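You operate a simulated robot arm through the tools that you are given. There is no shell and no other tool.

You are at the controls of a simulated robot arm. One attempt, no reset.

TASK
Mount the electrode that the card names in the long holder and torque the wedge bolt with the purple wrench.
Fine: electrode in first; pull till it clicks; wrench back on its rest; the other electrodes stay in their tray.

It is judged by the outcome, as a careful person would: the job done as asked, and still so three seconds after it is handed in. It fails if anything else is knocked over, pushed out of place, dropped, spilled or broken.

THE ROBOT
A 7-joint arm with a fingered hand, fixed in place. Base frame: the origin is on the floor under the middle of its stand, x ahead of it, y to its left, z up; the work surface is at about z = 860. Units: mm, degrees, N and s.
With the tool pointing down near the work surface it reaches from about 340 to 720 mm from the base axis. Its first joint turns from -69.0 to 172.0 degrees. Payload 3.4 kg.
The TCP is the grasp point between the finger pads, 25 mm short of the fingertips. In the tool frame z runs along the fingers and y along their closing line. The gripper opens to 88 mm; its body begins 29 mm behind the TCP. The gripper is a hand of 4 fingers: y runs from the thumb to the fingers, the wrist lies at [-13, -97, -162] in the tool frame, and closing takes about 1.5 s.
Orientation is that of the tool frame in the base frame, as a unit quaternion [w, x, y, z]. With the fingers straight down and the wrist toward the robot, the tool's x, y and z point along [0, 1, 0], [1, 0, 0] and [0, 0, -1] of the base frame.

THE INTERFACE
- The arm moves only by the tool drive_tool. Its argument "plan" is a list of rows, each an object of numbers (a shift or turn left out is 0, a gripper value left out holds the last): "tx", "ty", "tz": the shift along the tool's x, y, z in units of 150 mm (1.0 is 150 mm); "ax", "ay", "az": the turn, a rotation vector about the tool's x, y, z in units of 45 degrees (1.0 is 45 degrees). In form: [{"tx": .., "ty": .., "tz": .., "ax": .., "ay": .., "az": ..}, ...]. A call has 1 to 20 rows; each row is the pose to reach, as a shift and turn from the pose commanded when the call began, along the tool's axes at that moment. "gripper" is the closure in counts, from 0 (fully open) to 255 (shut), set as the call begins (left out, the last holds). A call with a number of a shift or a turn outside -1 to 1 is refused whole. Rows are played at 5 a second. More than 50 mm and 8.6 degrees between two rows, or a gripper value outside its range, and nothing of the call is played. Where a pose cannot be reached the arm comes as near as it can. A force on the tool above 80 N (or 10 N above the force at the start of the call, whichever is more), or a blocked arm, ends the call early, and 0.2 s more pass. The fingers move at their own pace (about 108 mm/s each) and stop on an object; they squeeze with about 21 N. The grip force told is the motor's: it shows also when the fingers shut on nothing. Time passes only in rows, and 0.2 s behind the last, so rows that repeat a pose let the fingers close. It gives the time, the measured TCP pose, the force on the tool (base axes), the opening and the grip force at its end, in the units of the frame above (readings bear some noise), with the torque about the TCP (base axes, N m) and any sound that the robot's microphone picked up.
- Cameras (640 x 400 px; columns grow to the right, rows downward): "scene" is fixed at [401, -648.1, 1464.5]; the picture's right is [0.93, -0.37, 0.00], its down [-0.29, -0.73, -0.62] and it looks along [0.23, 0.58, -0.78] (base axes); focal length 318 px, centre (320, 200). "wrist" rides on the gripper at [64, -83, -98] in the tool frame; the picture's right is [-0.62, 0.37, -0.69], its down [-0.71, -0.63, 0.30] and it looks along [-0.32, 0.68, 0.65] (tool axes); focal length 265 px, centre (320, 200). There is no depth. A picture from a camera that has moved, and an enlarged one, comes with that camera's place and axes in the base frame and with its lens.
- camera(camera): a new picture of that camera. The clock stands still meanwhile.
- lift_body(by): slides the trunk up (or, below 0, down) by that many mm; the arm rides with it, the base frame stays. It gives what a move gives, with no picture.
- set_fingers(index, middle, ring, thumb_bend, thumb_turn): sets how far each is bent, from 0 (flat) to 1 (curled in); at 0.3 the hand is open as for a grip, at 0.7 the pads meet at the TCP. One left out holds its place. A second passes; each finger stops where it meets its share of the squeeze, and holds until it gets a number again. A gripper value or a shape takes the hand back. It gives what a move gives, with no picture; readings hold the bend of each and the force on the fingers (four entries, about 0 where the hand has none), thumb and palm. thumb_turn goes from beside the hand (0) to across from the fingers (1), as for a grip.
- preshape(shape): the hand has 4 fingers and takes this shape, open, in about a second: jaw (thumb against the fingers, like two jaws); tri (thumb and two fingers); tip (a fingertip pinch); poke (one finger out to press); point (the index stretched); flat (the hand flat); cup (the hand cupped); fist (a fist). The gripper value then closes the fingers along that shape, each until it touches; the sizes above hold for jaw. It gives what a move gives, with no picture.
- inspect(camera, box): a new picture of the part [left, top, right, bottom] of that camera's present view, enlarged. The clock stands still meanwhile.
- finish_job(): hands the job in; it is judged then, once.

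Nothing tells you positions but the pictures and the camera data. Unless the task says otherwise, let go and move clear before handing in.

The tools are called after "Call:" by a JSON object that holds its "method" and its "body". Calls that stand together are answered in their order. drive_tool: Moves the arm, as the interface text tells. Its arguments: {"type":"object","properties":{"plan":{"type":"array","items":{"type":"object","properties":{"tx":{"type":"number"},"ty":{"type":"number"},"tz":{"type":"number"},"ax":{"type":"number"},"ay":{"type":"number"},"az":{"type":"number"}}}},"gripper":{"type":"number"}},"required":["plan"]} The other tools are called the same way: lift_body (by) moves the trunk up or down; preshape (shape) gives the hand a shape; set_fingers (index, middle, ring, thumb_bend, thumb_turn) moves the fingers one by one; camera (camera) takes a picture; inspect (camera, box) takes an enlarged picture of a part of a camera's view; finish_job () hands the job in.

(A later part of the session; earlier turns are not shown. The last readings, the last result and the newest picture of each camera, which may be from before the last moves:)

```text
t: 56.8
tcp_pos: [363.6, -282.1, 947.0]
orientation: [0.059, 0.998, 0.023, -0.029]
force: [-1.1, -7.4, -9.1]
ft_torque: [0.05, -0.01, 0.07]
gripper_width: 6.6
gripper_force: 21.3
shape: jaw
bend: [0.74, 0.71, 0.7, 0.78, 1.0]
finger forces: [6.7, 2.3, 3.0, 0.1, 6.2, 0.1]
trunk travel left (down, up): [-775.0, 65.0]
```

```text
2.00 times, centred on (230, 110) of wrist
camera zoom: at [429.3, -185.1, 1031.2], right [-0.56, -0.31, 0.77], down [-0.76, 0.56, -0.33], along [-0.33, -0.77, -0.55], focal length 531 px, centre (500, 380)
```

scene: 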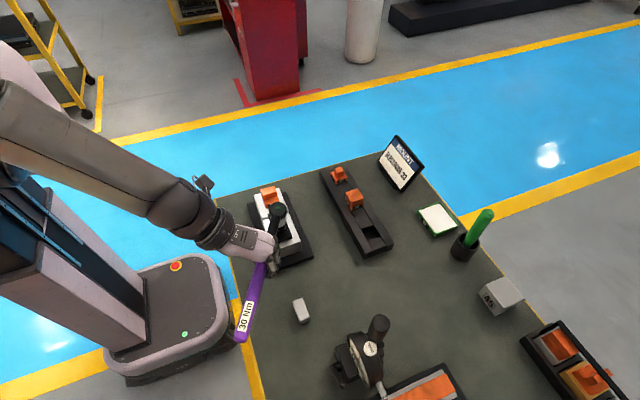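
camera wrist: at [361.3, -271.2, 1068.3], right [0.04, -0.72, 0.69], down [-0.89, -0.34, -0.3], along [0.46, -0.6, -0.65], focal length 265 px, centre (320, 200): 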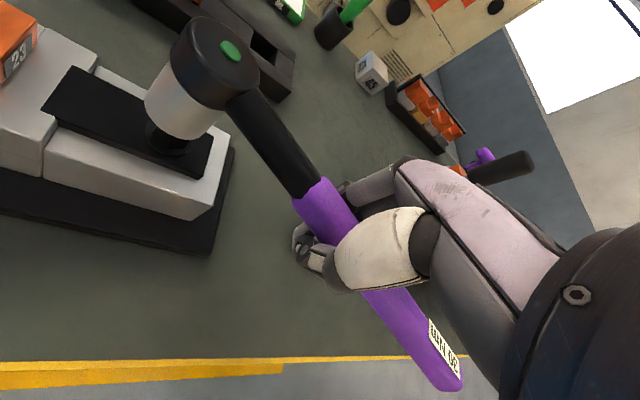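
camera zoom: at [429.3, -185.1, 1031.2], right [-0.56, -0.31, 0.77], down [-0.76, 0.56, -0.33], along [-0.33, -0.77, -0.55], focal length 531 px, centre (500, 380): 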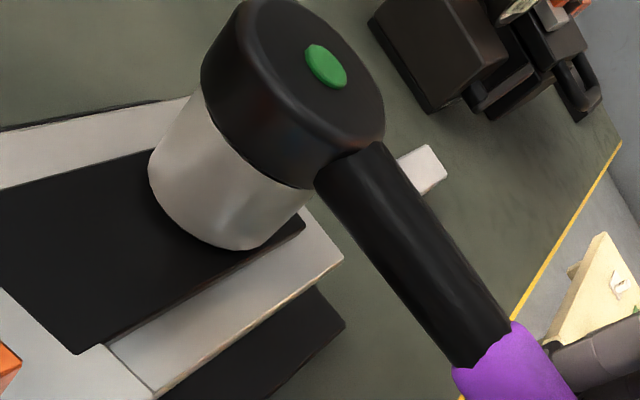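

Torque is building (about 7 N at the handle). I'll keep pulling in small steps.

Call:
{"method": "drive_tool", "body": {"plan": [{"tz": 0.007}, {"tx": 0.0061, "ty": -0.0417, "tz": 0.002, "ax": 0.0049, "ay": -0.0098, "az": 0.0826}, {"tx": 0.0149, "ty": -0.0828, "tz": -0.0036, "ax": 0.0098, "ay": -0.0196, "az": 0.1652}]}}

Call:
{"method": "inspect", "body": {"camera": "scene", "box": [193, 150, 313, 270]}}

Call:
{"method": "inspect", "body": {"camera": "wrist", "box": [130, 10, 330, 210]}}

```text
t: 57.6
tcp_pos: [365.2, -269.2, 945.0]
orientation: [0.056, 0.997, -0.044, -0.032]
force: [-2.4, -6.8, -5.1]
ft_torque: [0.04, 0.02, 0.07]
gripper_width: 6.6
gripper_force: 20.8
shape: jaw
bend: [0.74, 0.71, 0.7, 0.78, 1.0]
finger forces: [6.8, 2.3, 3.1, 0.0, 5.1, 0.0]
trunk travel left (down, up): [-775.0, 65.0]
```

```text
3.33 times, centred on (253, 210) of scene
camera zoom: at [401.0, -648.1, 1464.5], right [0.93, -0.37, 0.0], down [-0.29, -0.73, -0.62], along [0.23, 0.58, -0.78], focal length 1060 px, centre (543, 167)
```

zoom: 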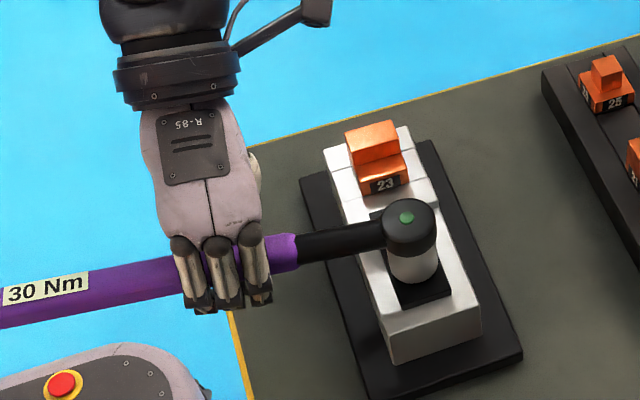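

```text
2.00 times, centred on (230, 110) of wrist
camera zoom: at [443.0, -181.9, 1030.4], right [-0.6, -0.23, 0.77], down [-0.68, 0.65, -0.33], along [-0.42, -0.72, -0.55], focal length 531 px, centre (500, 380)
```

zoom: 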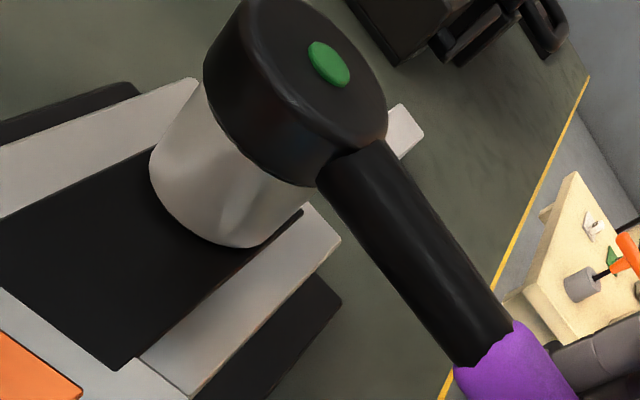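

Call:
{"method": "drive_tool", "body": {"plan": [{"tx": 0.0041, "ty": -0.0417, "tz": -0.003, "ax": 0.0049, "ay": -0.0098, "az": 0.0826}, {"tx": 0.0109, "ty": -0.0828, "tz": -0.0076, "ax": 0.0098, "ay": -0.0196, "az": 0.1652}, {"tx": 0.0204, "ty": -0.1235, "tz": -0.0131, "ax": 0.0147, "ay": -0.0295, "az": 0.2478}, {"tx": 0.0345, "ty": -0.1631, "tz": -0.0186, "ax": 0.0196, "ay": -0.0393, "az": 0.3303}]}}

Call:
{"method": "inspect", "body": {"camera": "scene", "box": [193, 150, 313, 270]}}

Call:
{"method": "inspect", "body": {"camera": "wrist", "box": [130, 10, 330, 210]}}

```text
t: 58.6
tcp_pos: [372.1, -246.0, 944.8]
orientation: [0.052, 0.983, -0.173, -0.04]
force: [0.3, -8.9, -3.7]
ft_torque: [0.02, -0.06, 0.12]
gripper_width: 6.5
gripper_force: 21.3
shape: jaw
bend: [0.74, 0.71, 0.7, 0.78, 1.0]
finger forces: [7.2, 2.6, 3.4, 0.1, 4.7, 0.1]
trunk travel left (down, up): [-775.0, 65.0]
```

```text
3.33 times, centred on (253, 210) of scene
camera zoom: at [401.0, -648.1, 1464.5], right [0.93, -0.37, 0.0], down [-0.29, -0.73, -0.62], along [0.23, 0.58, -0.78], focal length 1060 px, centre (543, 167)
```

zoom: 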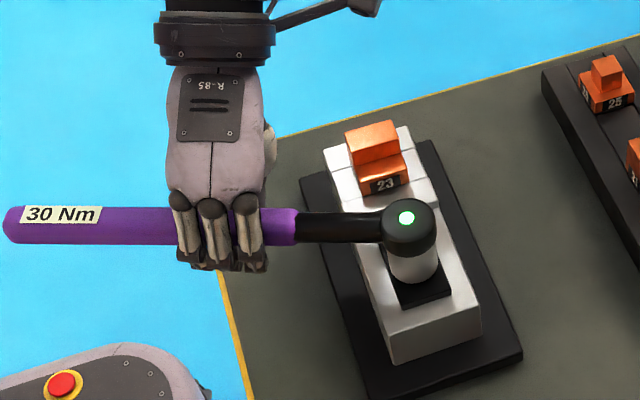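

```text
2.00 times, centred on (230, 110) of wrist
camera zoom: at [470.4, -181.0, 1029.7], right [-0.64, -0.07, 0.77], down [-0.49, 0.81, -0.33], along [-0.6, -0.59, -0.55], focal length 531 px, centre (500, 380)
```

zoom: 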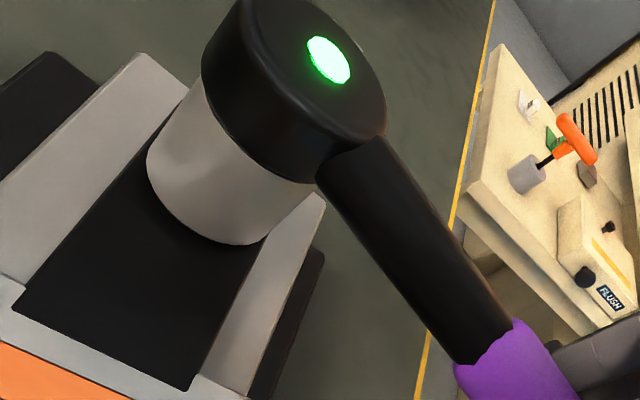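

The green indicator on the wrench head has lit up, but no click sound is reported yet. I'll hold still and check again.

Call:
{"method": "drive_tool", "body": {"plan": [{"tz": 0}]}}

Call:
{"method": "inspect", "body": {"camera": "scene", "box": [263, 195, 303, 235]}}

```text
t: 59.0
tcp_pos: [372.5, -244.9, 944.9]
orientation: [0.051, 0.983, -0.173, -0.041]
force: [-0.1, -7.9, -4.9]
ft_torque: [0.05, 0.01, 0.08]
gripper_width: 6.9
gripper_force: 21.5
shape: jaw
bend: [0.74, 0.71, 0.7, 0.78, 1.0]
finger forces: [7.1, 2.3, 2.7, 0.0, 4.8, 0.1]
trunk travel left (down, up): [-775.0, 65.0]
```

```text
10.00 times, centred on (283, 215) of scene
camera zoom: at [401.0, -648.1, 1464.5], right [0.93, -0.37, 0.0], down [-0.29, -0.73, -0.62], along [0.23, 0.58, -0.78], focal length 3180 px, centre (690, 50)
```

zoom: 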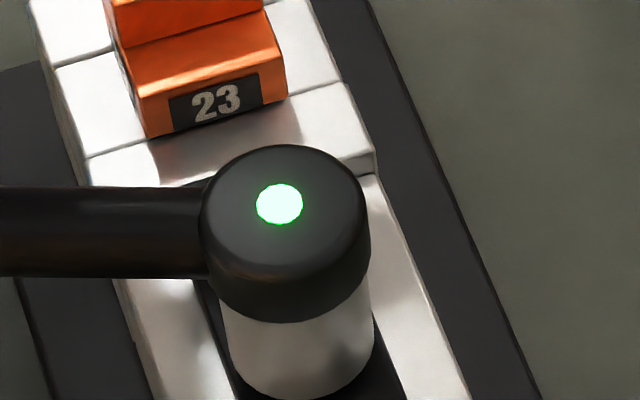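

Call:
{"method": "drive_tool", "body": {"plan": [{"tx": 0.0008, "ty": -0.0139, "tz": -0.0012, "ax": 0.0016, "ay": -0.0033, "az": 0.0275}, {"tx": 0.0018, "ty": -0.0278, "tz": -0.0024, "ax": 0.0033, "ay": -0.0065, "az": 0.055}, {"tx": 0.0018, "ty": -0.0278, "tz": -0.0024, "ax": 0.0033, "ay": -0.0065, "az": 0.055}]}}

Call:
{"method": "inspect", "body": {"camera": "scene", "box": [263, 195, 303, 235]}}

```text
t: 59.8
tcp_pos: [374.4, -241.0, 945.2]
orientation: [0.05, 0.979, -0.194, -0.041]
force: [1.1, -8.5, -3.4]
ft_torque: [0.08, -0.03, 0.08]
gripper_width: 6.6
gripper_force: 20.9
shape: jaw
bend: [0.74, 0.71, 0.7, 0.78, 1.0]
finger forces: [6.9, 2.7, 3.2, 0.1, 4.9, 0.0]
trunk travel left (down, up): [-775.0, 65.0]
```

```text
10.00 times, centred on (283, 215) of scene
camera zoom: at [401.0, -648.1, 1464.5], right [0.93, -0.37, 0.0], down [-0.29, -0.73, -0.62], along [0.23, 0.58, -0.78], focal length 3180 px, centre (690, 50)
```

zoom: 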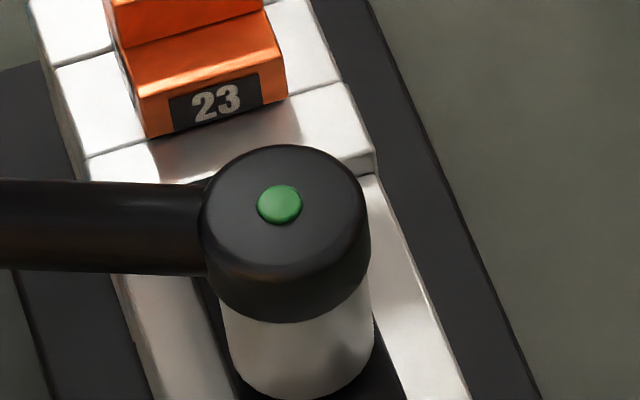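

The indicator flashed and went out, so the wrench appears to have clicked. I'll ease off the tension slightly before lifting.

Call:
{"method": "drive_tool", "body": {"plan": [{"tx": -0.0004, "ty": 0.0139, "tz": 0.0012, "ax": -0.0016, "ay": 0.0033, "az": -0.0275}, {"tx": -0.0004, "ty": 0.0139, "tz": 0.0012, "ax": -0.0016, "ay": 0.0033, "az": -0.0275}]}}

Call:
{"method": "inspect", "body": {"camera": "scene", "box": [253, 185, 313, 245]}}

Call:
{"method": "camera", "body": {"camera": "scene"}}

```text
t: 60.4
tcp_pos: [372.9, -242.1, 945.4]
orientation: [0.051, 0.981, -0.183, -0.04]
force: [1.4, -3.3, -5.1]
ft_torque: [0.04, 0.01, 0.03]
gripper_width: 6.4
gripper_force: 20.5
shape: jaw
bend: [0.74, 0.71, 0.71, 0.78, 1.0]
finger forces: [5.7, 1.6, 2.3, 0.1, 6.7, 0.0]
trunk travel left (down, up): [-775.0, 65.0]
```

```text
6.67 times, centred on (283, 215) of scene
camera zoom: at [401.0, -648.1, 1464.5], right [0.93, -0.37, 0.0], down [-0.29, -0.73, -0.62], along [0.23, 0.58, -0.78], focal length 2120 px, centre (567, 100)
```

zoom: 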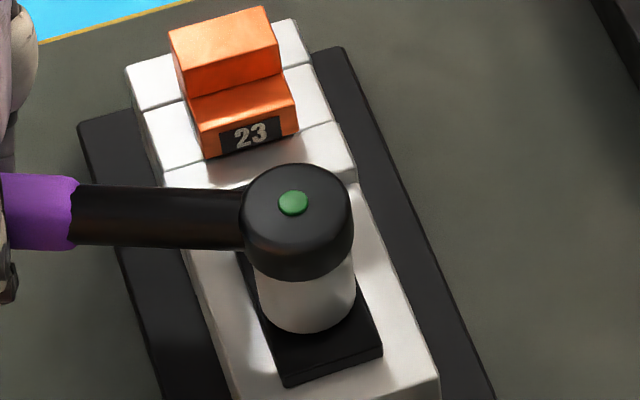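

```text
taken
```

scene: 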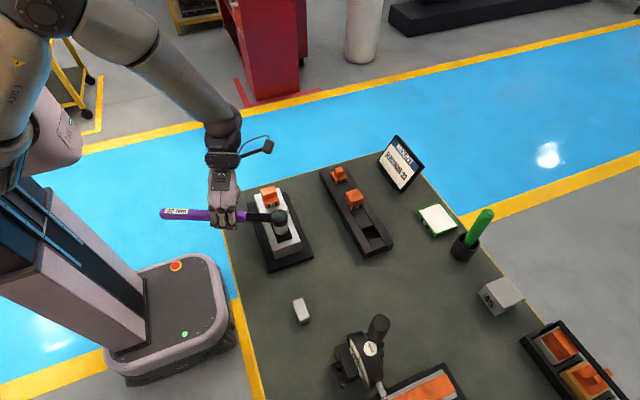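

Call:
{"method": "drive_tool", "body": {"plan": [{"tx": -0.0003, "ty": 0.006, "tz": 0.0005, "ax": -0.0008, "ay": 0.0016, "az": -0.013}, {"tx": -0.0003, "ty": 0.006, "tz": 0.0005, "ax": -0.0008, "ay": 0.0016, "az": -0.013}]}}

Call:
{"method": "drive_tool", "body": {"plan": [{"tx": -0.0012, "ty": 0.0024, "tz": -0.02}, {"tx": -0.0026, "ty": 0.0052, "tz": -0.044}, {"tx": -0.0026, "ty": 0.0052, "tz": -0.044}]}}

Call:
{"method": "inspect", "body": {"camera": "scene", "box": [233, 185, 313, 245]}}

Call:
{"method": "inspect", "body": {"camera": "wrist", "box": [130, 0, 330, 200]}}

```text
t: 61.0
tcp_pos: [375.0, -242.0, 943.6]
orientation: [0.052, 0.982, -0.178, -0.04]
force: [1.4, -1.9, -5.3]
ft_torque: [0.01, -0.05, 0.08]
gripper_width: 6.6
gripper_force: 21.1
shape: jaw
bend: [0.74, 0.71, 0.71, 0.78, 1.0]
finger forces: [4.8, 1.3, 2.0, 0.0, 7.5, 0.0]
trunk travel left (down, up): [-775.0, 65.0]
```

```text
t: 61.8
tcp_pos: [374.4, -244.7, 950.6]
orientation: [0.053, 0.982, -0.177, -0.04]
force: [2.7, -3.9, -12.2]
ft_torque: [0.09, 0.02, 0.09]
gripper_width: 6.7
gripper_force: 21.1
shape: jaw
bend: [0.74, 0.71, 0.71, 0.78, 1.0]
finger forces: [6.1, 2.4, 3.0, 0.0, 9.4, 0.0]
trunk travel left (down, up): [-775.0, 65.0]
```

```text
6.67 times, centred on (273, 215) of scene
camera zoom: at [401.0, -648.1, 1464.5], right [0.93, -0.37, 0.0], down [-0.29, -0.73, -0.62], along [0.23, 0.58, -0.78], focal length 2120 px, centre (633, 100)
```

zoom: 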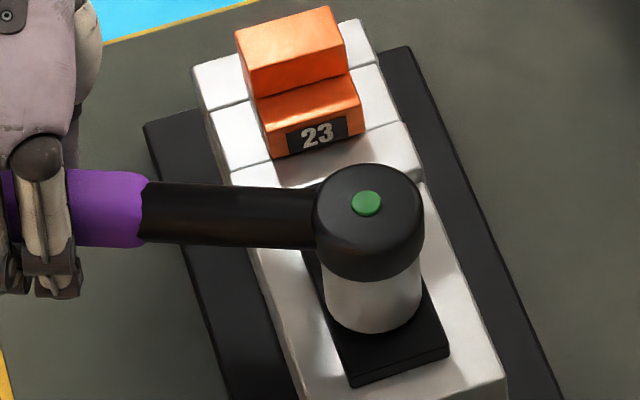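

```text
2.00 times, centred on (230, 100) of wrist
camera zoom: at [472.6, -180.9, 1035.2], right [-0.64, -0.06, 0.77], down [-0.48, 0.81, -0.33], along [-0.6, -0.58, -0.55], focal length 531 px, centre (500, 400)
```

zoom: 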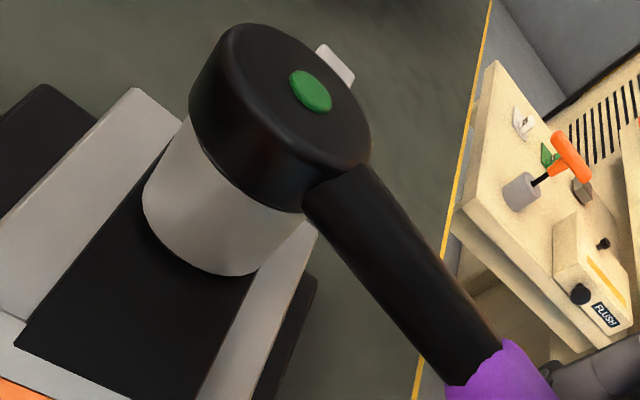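

The socket is binding on the bolt. I'll lower back, remove the residual side load, and then try lifting again.

Call:
{"method": "drive_tool", "body": {"plan": [{"tx": 0.0012, "ty": -0.0024, "tz": 0.02}, {"tx": 0.0026, "ty": -0.0052, "tz": 0.044}, {"tx": 0.0026, "ty": 0.001, "tz": 0.044, "az": -0.015}, {"tx": 0.0026, "ty": 0.006, "tz": 0.044, "az": -0.03}, {"tx": 0.0026, "ty": 0.006, "tz": 0.044, "az": -0.03}]}}

Call:
{"method": "inspect", "body": {"camera": "wrist", "box": [130, 0, 330, 200]}}

Call:
{"method": "inspect", "body": {"camera": "scene", "box": [153, 165, 313, 265]}}

```text
t: 63.0
tcp_pos: [373.1, -244.0, 944.8]
orientation: [0.053, 0.984, -0.167, -0.04]
force: [0.8, -0.6, -4.4]
ft_torque: [0.01, -0.07, 0.04]
gripper_width: 6.8
gripper_force: 21.5
shape: jaw
bend: [0.74, 0.71, 0.71, 0.78, 1.0]
finger forces: [4.2, 1.3, 2.1, 0.1, 7.5, 0.0]
trunk travel left (down, up): [-775.0, 65.0]
```

```text
2.00 times, centred on (230, 100) of wrist
camera zoom: at [470.0, -178.7, 1029.9], right [-0.64, -0.08, 0.77], down [-0.5, 0.8, -0.33], along [-0.59, -0.59, -0.55], focal length 531 px, centre (500, 400)
```

zoom: 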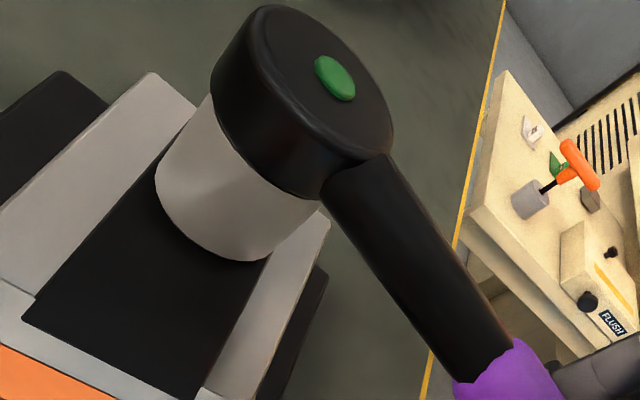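

```text
4.00 times, centred on (233, 215) of scene
camera zoom: at [401.0, -648.1, 1464.5], right [0.93, -0.37, 0.0], down [-0.29, -0.73, -0.62], along [0.23, 0.58, -0.78], focal length 1272 px, centre (668, 140)
```

zoom: 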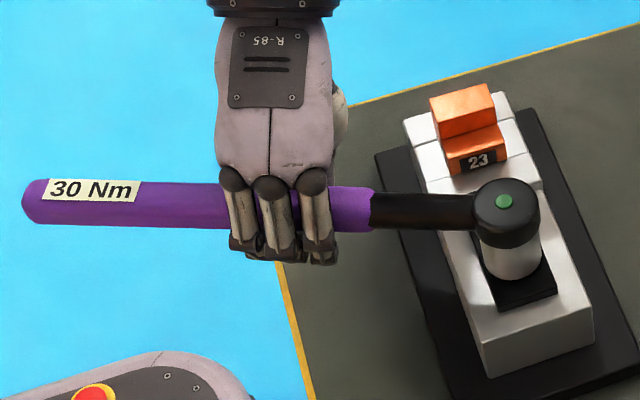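

Call:
{"method": "drive_tool", "body": {"plan": [{"tx": 0.0008, "ty": -0.0016, "tz": 0.0132}, {"tx": 0.0012, "ty": -0.0024, "tz": 0.02}, {"tx": 0.0012, "ty": -0.0024, "tz": 0.02}]}}

Call:
{"method": "inspect", "body": {"camera": "wrist", "box": [130, 0, 270, 140]}}

Call:
{"method": "inspect", "body": {"camera": "scene", "box": [260, 200, 300, 240]}}

```text
t: 63.8
tcp_pos: [371.6, -245.1, 942.0]
orientation: [0.052, 0.984, -0.167, -0.04]
force: [0.1, -0.2, -4.3]
ft_torque: [0.03, -0.05, -0.04]
gripper_width: 6.5
gripper_force: 20.9
shape: jaw
bend: [0.74, 0.71, 0.7, 0.78, 1.0]
finger forces: [4.0, 1.2, 2.1, 0.1, 7.2, 0.1]
trunk travel left (down, up): [-775.0, 65.0]
```

```text
2.86 times, centred on (200, 70) of wrist
camera zoom: at [469.9, -178.9, 1026.9], right [-0.64, -0.08, 0.77], down [-0.5, 0.8, -0.33], along [-0.59, -0.59, -0.55], focal length 758 px, centre (663, 571)
```

zoom: 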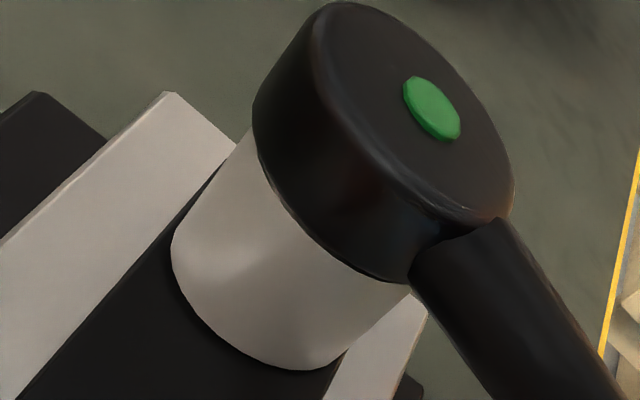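

```text
10.00 times, centred on (280, 220) of scene
camera zoom: at [401.0, -648.1, 1464.5], right [0.93, -0.37, 0.0], down [-0.29, -0.73, -0.62], along [0.23, 0.58, -0.78], focal length 3180 px, centre (720, 0)
```

zoom: 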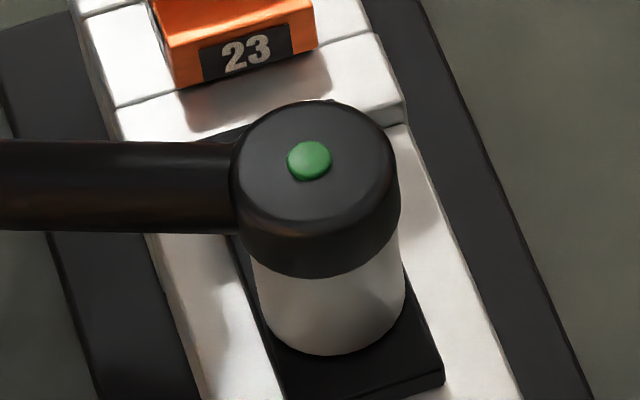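

Call:
{"method": "drive_tool", "body": {"plan": [{"tx": -0.0016, "ty": 0.0119, "tz": -0.0052, "ax": -0.0013, "ay": 0.0026, "az": -0.022}, {"tx": 0.0, "ty": -0.004, "tz": -0.0139, "ax": 0.0007, "ay": -0.0013, "az": 0.011}, {"tx": -0.0024, "ty": 0.0135, "tz": -0.0184, "ax": -0.0013, "ay": 0.0026, "az": -0.022}, {"tx": -0.0009, "ty": -0.0024, "tz": -0.0271, "ax": 0.0007, "ay": -0.0013, "az": 0.011}, {"tx": -0.0032, "ty": 0.0151, "tz": -0.0316, "ax": -0.0013, "ay": 0.0026, "az": -0.022}, {"tx": -0.0024, "ty": 0.0048, "tz": -0.0397}, {"tx": -0.0024, "ty": 0.0048, "tz": -0.0397}]}}

Call:
{"method": "inspect", "body": {"camera": "wrist", "box": [130, 0, 270, 140]}}

Call:
{"method": "inspect", "body": {"camera": "scene", "box": [260, 200, 300, 240]}}

```text
t: 65.4
tcp_pos: [373.0, -243.9, 947.1]
orientation: [0.052, 0.984, -0.167, -0.04]
force: [1.8, -1.1, -4.2]
ft_torque: [0.04, -0.03, 0.04]
gripper_width: 6.5
gripper_force: 20.7
shape: jaw
bend: [0.74, 0.71, 0.7, 0.78, 1.0]
finger forces: [4.1, 1.3, 2.4, 0.0, 7.7, 0.1]
trunk travel left (down, up): [-775.0, 65.0]
```

```text
2.86 times, centred on (200, 70) of wrist
camera zoom: at [470.0, -179.1, 1032.7], right [-0.64, -0.08, 0.77], down [-0.5, 0.8, -0.33], along [-0.59, -0.59, -0.55], focal length 758 px, centre (663, 571)
```

zoom: 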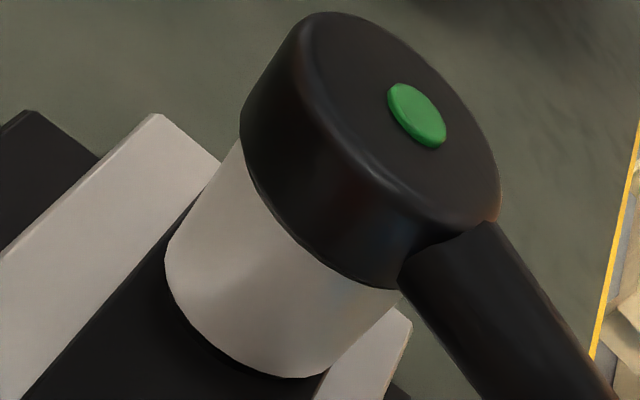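

```text
10.00 times, centred on (280, 220) of scene
camera zoom: at [401.0, -648.1, 1464.5], right [0.93, -0.37, 0.0], down [-0.29, -0.73, -0.62], along [0.23, 0.58, -0.78], focal length 3180 px, centre (720, 0)
```

zoom: 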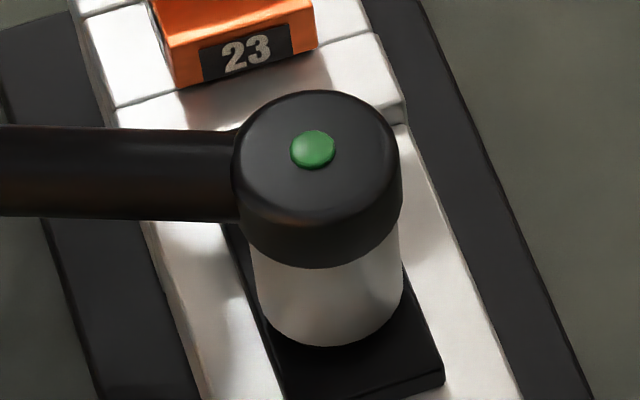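

The head is coming up. I'll continue lifting with a slight wiggle.

Call:
{"method": "drive_tool", "body": {"plan": [{"tx": -0.0016, "ty": 0.0119, "tz": -0.0052, "ax": -0.0013, "ay": 0.0026, "az": -0.022}, {"tx": 0.0, "ty": -0.004, "tz": -0.0139, "ax": 0.0007, "ay": -0.0013, "az": 0.011}, {"tx": -0.0024, "ty": 0.0135, "tz": -0.0184, "ax": -0.0013, "ay": 0.0026, "az": -0.022}, {"tx": -0.0009, "ty": -0.0024, "tz": -0.0271, "ax": 0.0007, "ay": -0.0013, "az": 0.011}, {"tx": -0.0032, "ty": 0.0151, "tz": -0.0316, "ax": -0.0013, "ay": 0.0026, "az": -0.022}, {"tx": -0.0024, "ty": 0.0048, "tz": -0.0397}, {"tx": -0.0024, "ty": 0.0048, "tz": -0.0397}]}}

Call:
{"method": "inspect", "body": {"camera": "wrist", "box": [130, 0, 270, 140]}}

Call:
{"method": "inspect", "body": {"camera": "scene", "box": [260, 200, 300, 240]}}

```text
t: 67.0
tcp_pos: [374.0, -245.1, 952.5]
orientation: [0.051, 0.984, -0.166, -0.041]
force: [1.5, -1.3, -5.8]
ft_torque: [0.03, 0.01, 0.03]
gripper_width: 6.5
gripper_force: 20.7
shape: jaw
bend: [0.74, 0.71, 0.7, 0.78, 1.0]
finger forces: [4.5, 1.1, 2.0, 0.1, 7.9, 0.1]
trunk travel left (down, up): [-775.0, 65.0]
```

```text
2.86 times, centred on (200, 70) of wrist
camera zoom: at [470.8, -179.4, 1038.6], right [-0.64, -0.08, 0.77], down [-0.5, 0.8, -0.33], along [-0.59, -0.59, -0.55], focal length 758 px, centre (663, 571)
```

zoom: 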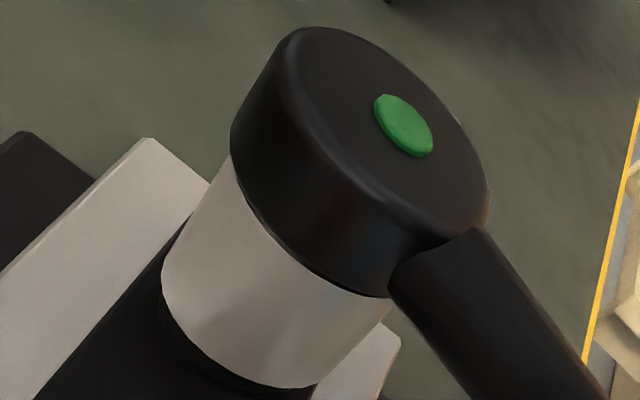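

```text
10.00 times, centred on (280, 220) of scene
camera zoom: at [401.0, -648.1, 1464.5], right [0.93, -0.37, 0.0], down [-0.29, -0.73, -0.62], along [0.23, 0.58, -0.78], focal length 3180 px, centre (720, 0)
```

zoom: 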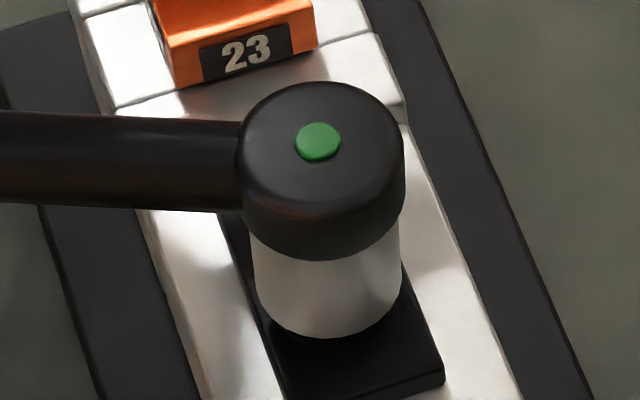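

Call:
{"method": "drive_tool", "body": {"plan": [{"tx": -0.0012, "ty": 0.0111, "tz": -0.002, "ax": -0.0013, "ay": 0.02, "az": -0.022}, {"tx": 0.0, "ty": -0.0056, "tz": -0.004, "ax": 0.0007, "ay": 0.04, "az": 0.011}, {"tx": -0.0012, "ty": 0.0111, "tz": -0.006, "ax": -0.0013, "ay": 0.06, "az": -0.022}, {"tx": 0.0, "ty": -0.0056, "tz": -0.008, "ax": 0.0007, "ay": 0.08, "az": 0.011}, {"tx": 0.0, "ty": 0.0, "tz": -0.01, "ay": 0.08}, {"tx": 0.0, "ty": 0.0, "tz": -0.01, "ay": 0.08}]}}

Call:
{"method": "inspect", "body": {"camera": "wrist", "box": [130, 0, 270, 140]}}

Call:
{"method": "inspect", "body": {"camera": "scene", "box": [260, 200, 300, 240]}}

```text
t: 68.4
tcp_pos: [372.4, -245.1, 955.7]
orientation: [0.057, 0.985, -0.165, -0.01]
force: [-1.3, -0.1, -2.9]
ft_torque: [0.02, 0.0, -0.01]
gripper_width: 6.6
gripper_force: 21.1
shape: jaw
bend: [0.74, 0.71, 0.7, 0.78, 1.0]
finger forces: [4.2, 0.8, 2.3, 0.0, 7.4, 0.1]
trunk travel left (down, up): [-775.0, 65.0]
```

```text
2.86 times, centred on (200, 70) of wrist
camera zoom: at [464.5, -176.8, 1044.2], right [-0.68, -0.07, 0.73], down [-0.48, 0.79, -0.38], along [-0.55, -0.61, -0.57], focal length 758 px, centre (663, 571)
```

zoom: 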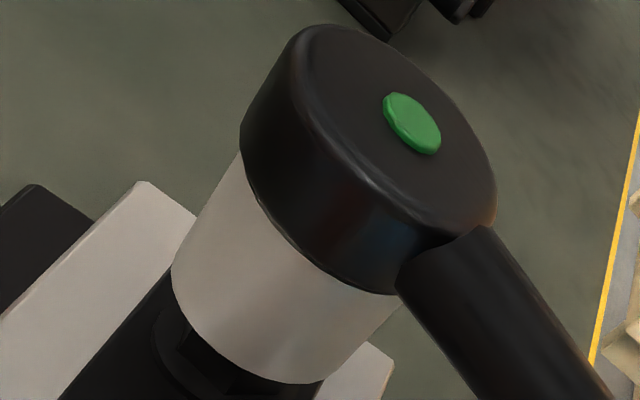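

```text
10.00 times, centred on (280, 220) of scene
camera zoom: at [401.0, -648.1, 1464.5], right [0.93, -0.37, 0.0], down [-0.29, -0.73, -0.62], along [0.23, 0.58, -0.78], focal length 3180 px, centre (720, 0)
```

zoom: 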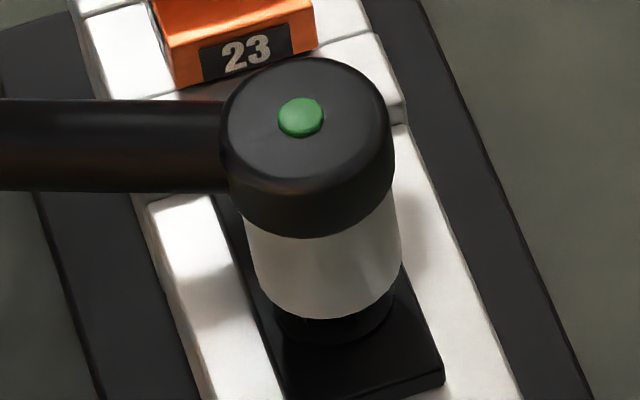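

It's nearly off. Lifting straight up now to clear the bolt.

Call:
{"method": "drive_tool", "body": {"plan": [{"ty": 0.004, "tz": -0.033}, {"ty": 0.008, "tz": -0.066}, {"ty": 0.0158, "tz": -0.132}, {"ty": 0.0237, "tz": -0.198}, {"ty": 0.0237, "tz": -0.198}]}}

Call:
{"method": "inspect", "body": {"camera": "wrist", "box": [80, 0, 320, 200]}}

Call:
{"method": "inspect", "body": {"camera": "scene", "box": [260, 190, 310, 240]}}

Call:
{"method": "inspect", "body": {"camera": "wrist", "box": [130, 80, 230, 180]}}

```text
t: 69.6
tcp_pos: [372.2, -244.5, 984.9]
orientation: [0.056, 0.985, -0.165, -0.01]
force: [0.0, 0.1, -4.3]
ft_torque: [0.01, -0.02, 0.0]
gripper_width: 6.8
gripper_force: 20.9
shape: jaw
bend: [0.74, 0.71, 0.7, 0.78, 1.0]
finger forces: [4.1, 1.0, 2.4, 0.0, 7.2, 0.0]
trunk travel left (down, up): [-775.0, 65.0]
```

```text
2.00 times, centred on (200, 100) of wrist
camera zoom: at [464.8, -176.3, 1074.7], right [-0.68, -0.07, 0.73], down [-0.48, 0.79, -0.38], along [-0.55, -0.61, -0.57], focal length 531 px, centre (560, 400)
```

zoom: 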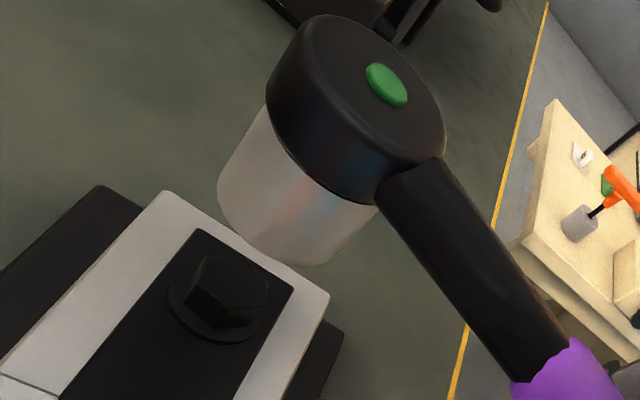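

```text
8.00 times, centred on (285, 215) of scene
camera zoom: at [401.0, -648.1, 1464.5], right [0.93, -0.37, 0.0], down [-0.29, -0.73, -0.62], along [0.23, 0.58, -0.78], focal length 2544 px, centre (600, 80)
```

zoom: 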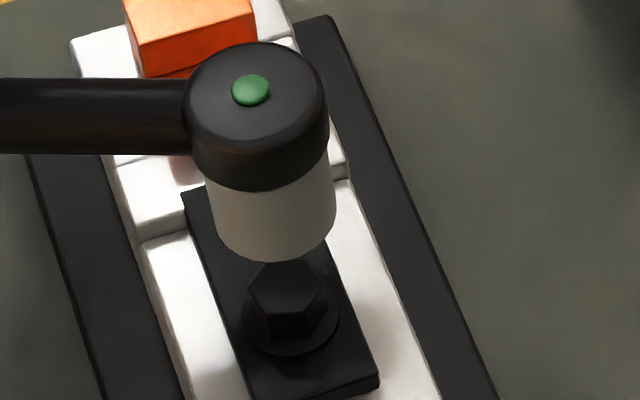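

```text
4.00 times, centred on (180, 130) of wrist
camera zoom: at [464.8, -176.3, 1074.7], right [-0.68, -0.07, 0.73], down [-0.48, 0.79, -0.38], along [-0.55, -0.61, -0.57], focal length 1062 px, centre (880, 480)
```

zoom: 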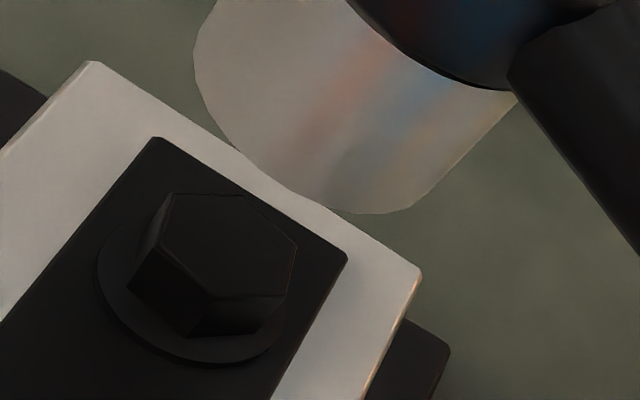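

The wrench is off the bolt. I'll inspect the bolt's hex orientation to confirm that it turned.

Call:
{"method": "inspect", "body": {"camera": "scene", "box": [268, 215, 303, 241]}}

Call:
{"method": "inspect", "body": {"camera": "wrist", "box": [130, 115, 190, 175]}}

Call:
{"method": "camera", "body": {"camera": "wrist"}}

```text
15.38 times, centred on (286, 228) of scene
camera zoom: at [401.0, -648.1, 1464.5], right [0.93, -0.37, 0.0], down [-0.29, -0.73, -0.62], along [0.23, 0.58, -0.78], focal length 4892 px, centre (851, -231)
```

zoom: 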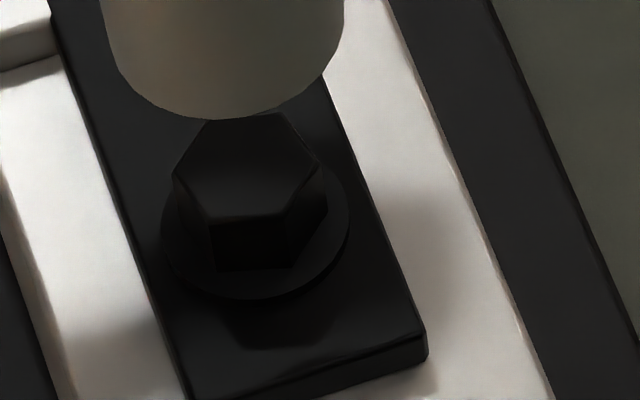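

```text
6.67 times, centred on (160, 145) of wrist
camera zoom: at [464.8, -176.3, 1074.7], right [-0.68, -0.07, 0.73], down [-0.48, 0.79, -0.38], along [-0.55, -0.61, -0.57], focal length 1769 px, centre (1387, 567)
```

zoom: 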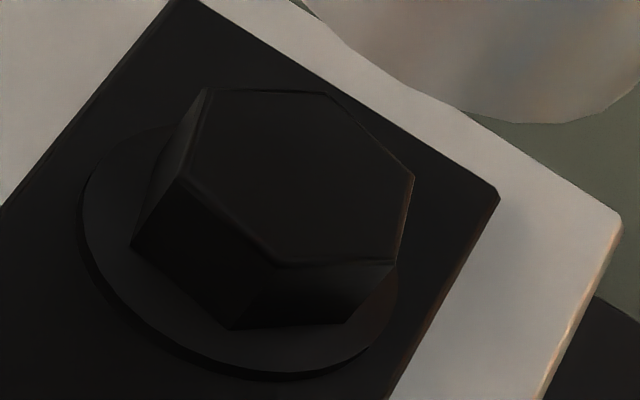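

```text
taken
camera wrist: at [464.8, -176.3, 1074.7], right [-0.68, -0.07, 0.73], down [-0.48, 0.79, -0.38], along [-0.55, -0.61, -0.57], focal length 265 px, centre (320, 200)
```

wrist: 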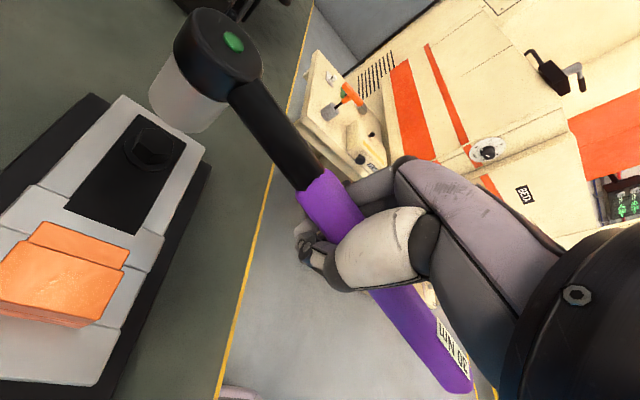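

The hex has turned by about 80°, so the socket did drive the bolt, and the indicator flash marked the click. Now I'll carry the wrench back toward its rest, keeping it high.

Call:
{"method": "drive_tool", "body": {"plan": [{"tx": 0.13, "ty": 0.07, "tz": 0.0078, "ay": 0.0048, "az": -0.042}, {"tx": 0.259, "ty": 0.14, "tz": 0.0157, "ay": 0.0096, "az": -0.084}, {"tx": 0.389, "ty": 0.21, "tz": 0.0235, "ay": 0.0144, "az": -0.126}, {"tx": 0.518, "ty": 0.281, "tz": 0.0314, "ay": 0.0192, "az": -0.168}, {"tx": 0.648, "ty": 0.351, "tz": 0.0392, "ay": 0.024, "az": -0.21}, {"tx": 0.777, "ty": 0.421, "tz": 0.0471, "ay": 0.0288, "az": -0.252}, {"tx": 0.777, "ty": 0.421, "tz": 0.0471, "ay": 0.0288, "az": -0.252}]}}

Call:
{"method": "drive_tool", "body": {"plan": [{"tx": 0.113, "ty": 0.094, "tz": 0.0107, "ay": 0.0048, "az": -0.042}, {"tx": 0.226, "ty": 0.188, "tz": 0.0213, "ay": 0.0096, "az": -0.084}, {"tx": 0.339, "ty": 0.2825, "tz": 0.032, "ay": 0.0144, "az": -0.126}, {"tx": 0.452, "ty": 0.3767, "tz": 0.0427, "ay": 0.0192, "az": -0.168}, {"tx": 0.565, "ty": 0.471, "tz": 0.0533, "ay": 0.024, "az": -0.21}, {"tx": 0.678, "ty": 0.565, "tz": 0.064, "ay": 0.0288, "az": -0.252}, {"tx": 0.678, "ty": 0.565, "tz": 0.064, "ay": 0.0288, "az": -0.252}]}}

Call:
{"method": "camera", "body": {"camera": "scene"}}

Call:
{"method": "camera", "body": {"camera": "wrist"}}

```text
t: 71.2
tcp_pos: [461.8, -341.9, 985.3]
orientation: [0.058, 0.996, -0.067, -0.004]
force: [0.8, -0.2, -3.9]
ft_torque: [0.0, -0.01, -0.03]
gripper_width: 6.4
gripper_force: 20.6
shape: jaw
bend: [0.74, 0.71, 0.7, 0.78, 1.0]
finger forces: [4.0, 0.9, 2.3, 0.0, 7.3, 0.0]
trunk travel left (down, up): [-775.0, 65.0]
```

```text
t: 72.8
tcp_pos: [550.7, -438.7, 987.0]
orientation: [0.058, 0.998, 0.034, 0.001]
force: [-0.5, 0.6, -4.3]
ft_torque: [0.02, 0.01, -0.03]
gripper_width: 6.3
gripper_force: 21.1
shape: jaw
bend: [0.74, 0.71, 0.7, 0.78, 1.0]
finger forces: [4.0, 0.9, 2.3, 0.0, 7.2, 0.0]
trunk travel left (down, up): [-775.0, 65.0]
```

```text
taken
```

scene: 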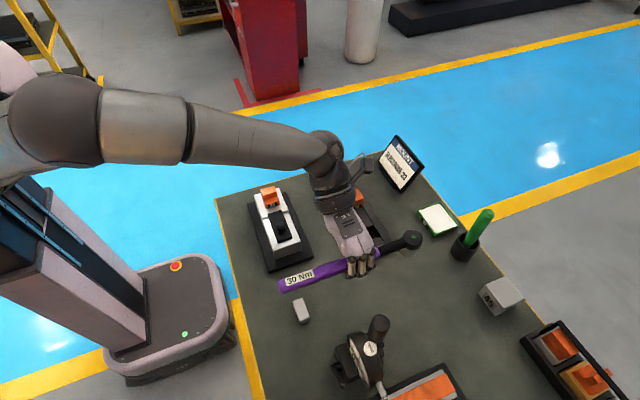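

```text
taken
camera wrist: at [610.2, -340.9, 1075.9], right [-0.6, -0.33, 0.73], down [-0.75, 0.54, -0.37], along [-0.27, -0.77, -0.57], focal length 265 px, centre (320, 200)
```

wrist: 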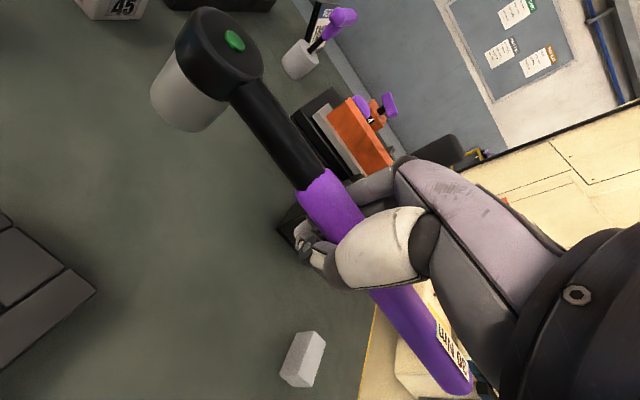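

Call:
{"method": "inspect", "body": {"camera": "scene", "box": [270, 220, 430, 320]}}

Call:
{"method": "inspect", "body": {"camera": "wrist", "box": [130, 0, 290, 150]}}

Call:
{"method": "inspect", "body": {"camera": "wrist", "box": [380, 290, 500, 400]}}

Call:
{"method": "inspect", "body": {"camera": "scene", "box": [385, 215, 435, 265]}}

```text
4.00 times, centred on (350, 270) of scene
camera zoom: at [401.0, -648.1, 1464.5], right [0.93, -0.37, 0.0], down [-0.29, -0.73, -0.62], along [0.23, 0.58, -0.78], focal length 1272 px, centre (200, -80)
```

zoom: 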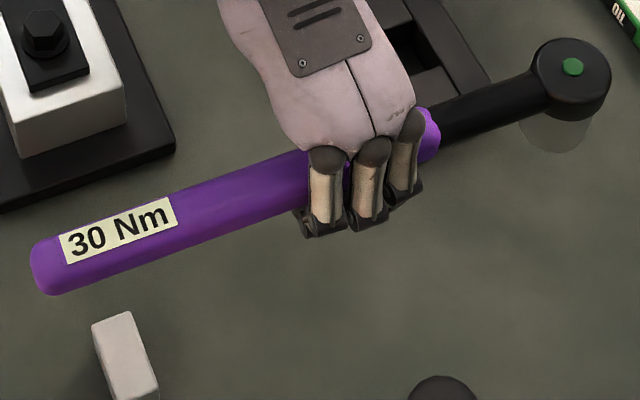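

```text
2.67 times, centred on (210, 75) of wrist
camera zoom: at [610.2, -340.9, 1075.9], right [-0.6, -0.33, 0.73], down [-0.75, 0.54, -0.37], along [-0.27, -0.77, -0.57], focal length 708 px, centre (613, 533)
```

zoom: 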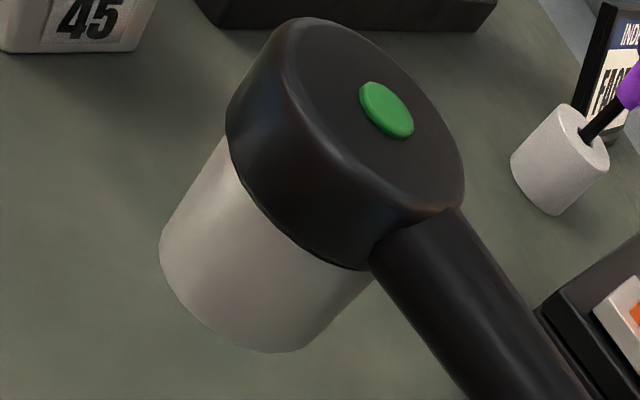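

```text
3.64 times, centred on (440, 345) of wrist
camera zoom: at [610.2, -340.9, 1075.9], right [-0.6, -0.33, 0.73], down [-0.75, 0.54, -0.37], along [-0.27, -0.77, -0.57], focal length 965 px, centre (-116, -327)
```

zoom: 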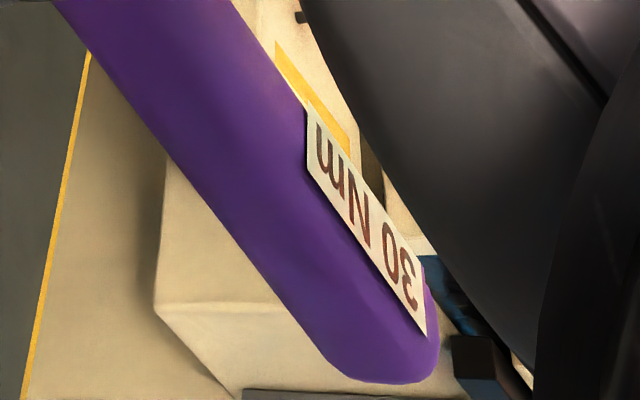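

```text
8.00 times, centred on (410, 240) of scene
camera zoom: at [401.0, -648.1, 1464.5], right [0.93, -0.37, 0.0], down [-0.29, -0.73, -0.62], along [0.23, 0.58, -0.78], focal length 2544 px, centre (-400, -120)
```

zoom: 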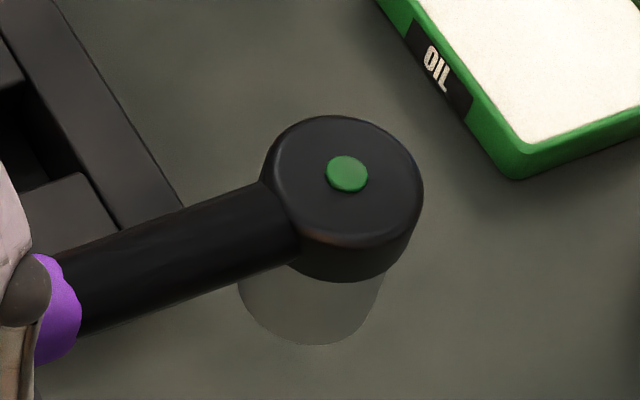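

The wrench is above its rest at about the right place, with a small head-up pitch and the hand tilted. I'll level it (the hand too, so the thumb doesn't hit the table when opening), then check.

Call:
{"method": "drive_tool", "body": {"plan": [{"tx": -0.002, "ty": 0.005, "ax": 0.037, "ay": -0.014}, {"tx": -0.004, "ty": 0.01, "ax": 0.074, "ay": -0.028}, {"tx": -0.006, "ty": 0.015, "ax": 0.11, "ay": -0.042}, {"tx": -0.008, "ty": 0.0194, "ax": 0.147, "ay": -0.055}, {"tx": -0.008, "ty": 0.0194, "ax": 0.147, "ay": -0.055}]}}

Call:
{"method": "inspect", "body": {"camera": "scene", "box": [270, 220, 430, 320]}}

Call:
{"method": "inspect", "body": {"camera": "wrist", "box": [130, 0, 290, 150]}}

Call:
{"method": "inspect", "body": {"camera": "wrist", "box": [380, 290, 500, 400]}}

Call:
{"method": "inspect", "body": {"camera": "scene", "box": [385, 215, 435, 265]}}

```text
t: 74.0
tcp_pos: [551.3, -443.7, 987.6]
orientation: [0.0, 0.999, 0.032, -0.022]
force: [0.3, -0.1, -3.7]
ft_torque: [0.03, -0.04, 0.0]
gripper_width: 6.4
gripper_force: 21.0
shape: jaw
bend: [0.74, 0.71, 0.7, 0.78, 1.0]
finger forces: [4.2, 0.9, 2.4, 0.1, 6.9, 0.0]
trunk travel left (down, up): [-775.0, 65.0]
```

```text
4.00 times, centred on (350, 270) of scene
camera zoom: at [401.0, -648.1, 1464.5], right [0.93, -0.37, 0.0], down [-0.29, -0.73, -0.62], along [0.23, 0.58, -0.78], focal length 1272 px, centre (200, -80)
```

zoom: 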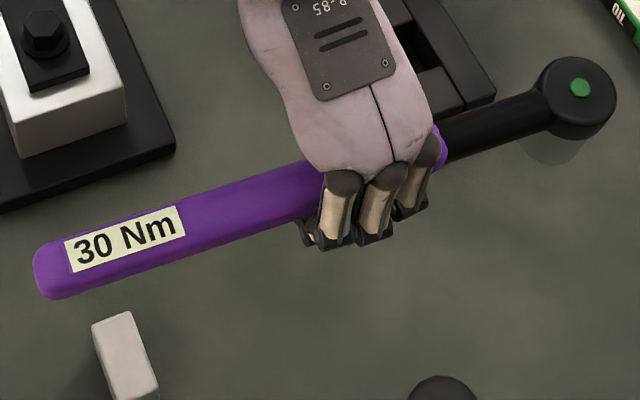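

```text
2.67 times, centred on (210, 75) of wrist
camera zoom: at [615.0, -355.5, 1083.0], right [-0.56, -0.41, 0.72], down [-0.77, 0.58, -0.27], along [-0.31, -0.71, -0.64], focal length 708 px, centre (613, 533)
```

zoom: 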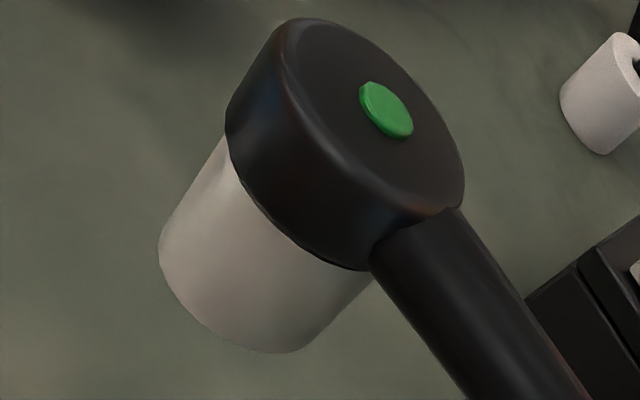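

```text
3.64 times, centred on (440, 345) of wrist
camera zoom: at [615.0, -355.5, 1083.0], right [-0.56, -0.41, 0.72], down [-0.77, 0.58, -0.27], along [-0.31, -0.71, -0.64], focal length 965 px, centre (-116, -327)
```

zoom: 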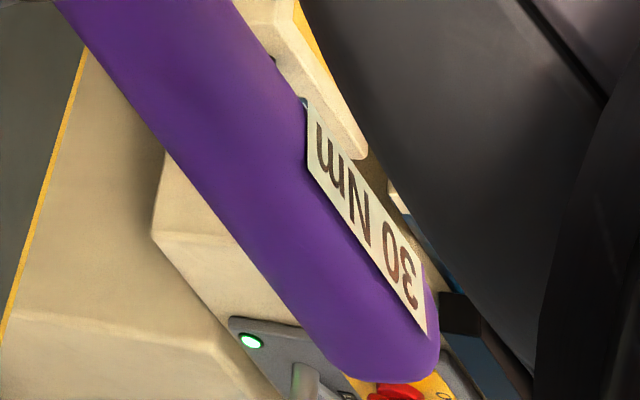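

```text
8.00 times, centred on (410, 240) of scene
camera zoom: at [401.0, -648.1, 1464.5], right [0.93, -0.37, 0.0], down [-0.29, -0.73, -0.62], along [0.23, 0.58, -0.78], focal length 2544 px, centre (-400, -120)
```

zoom: 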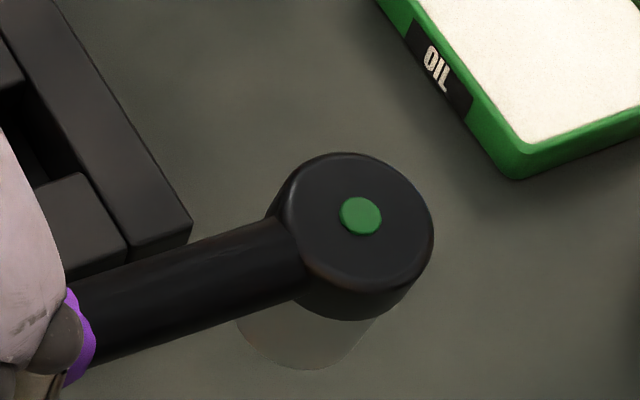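

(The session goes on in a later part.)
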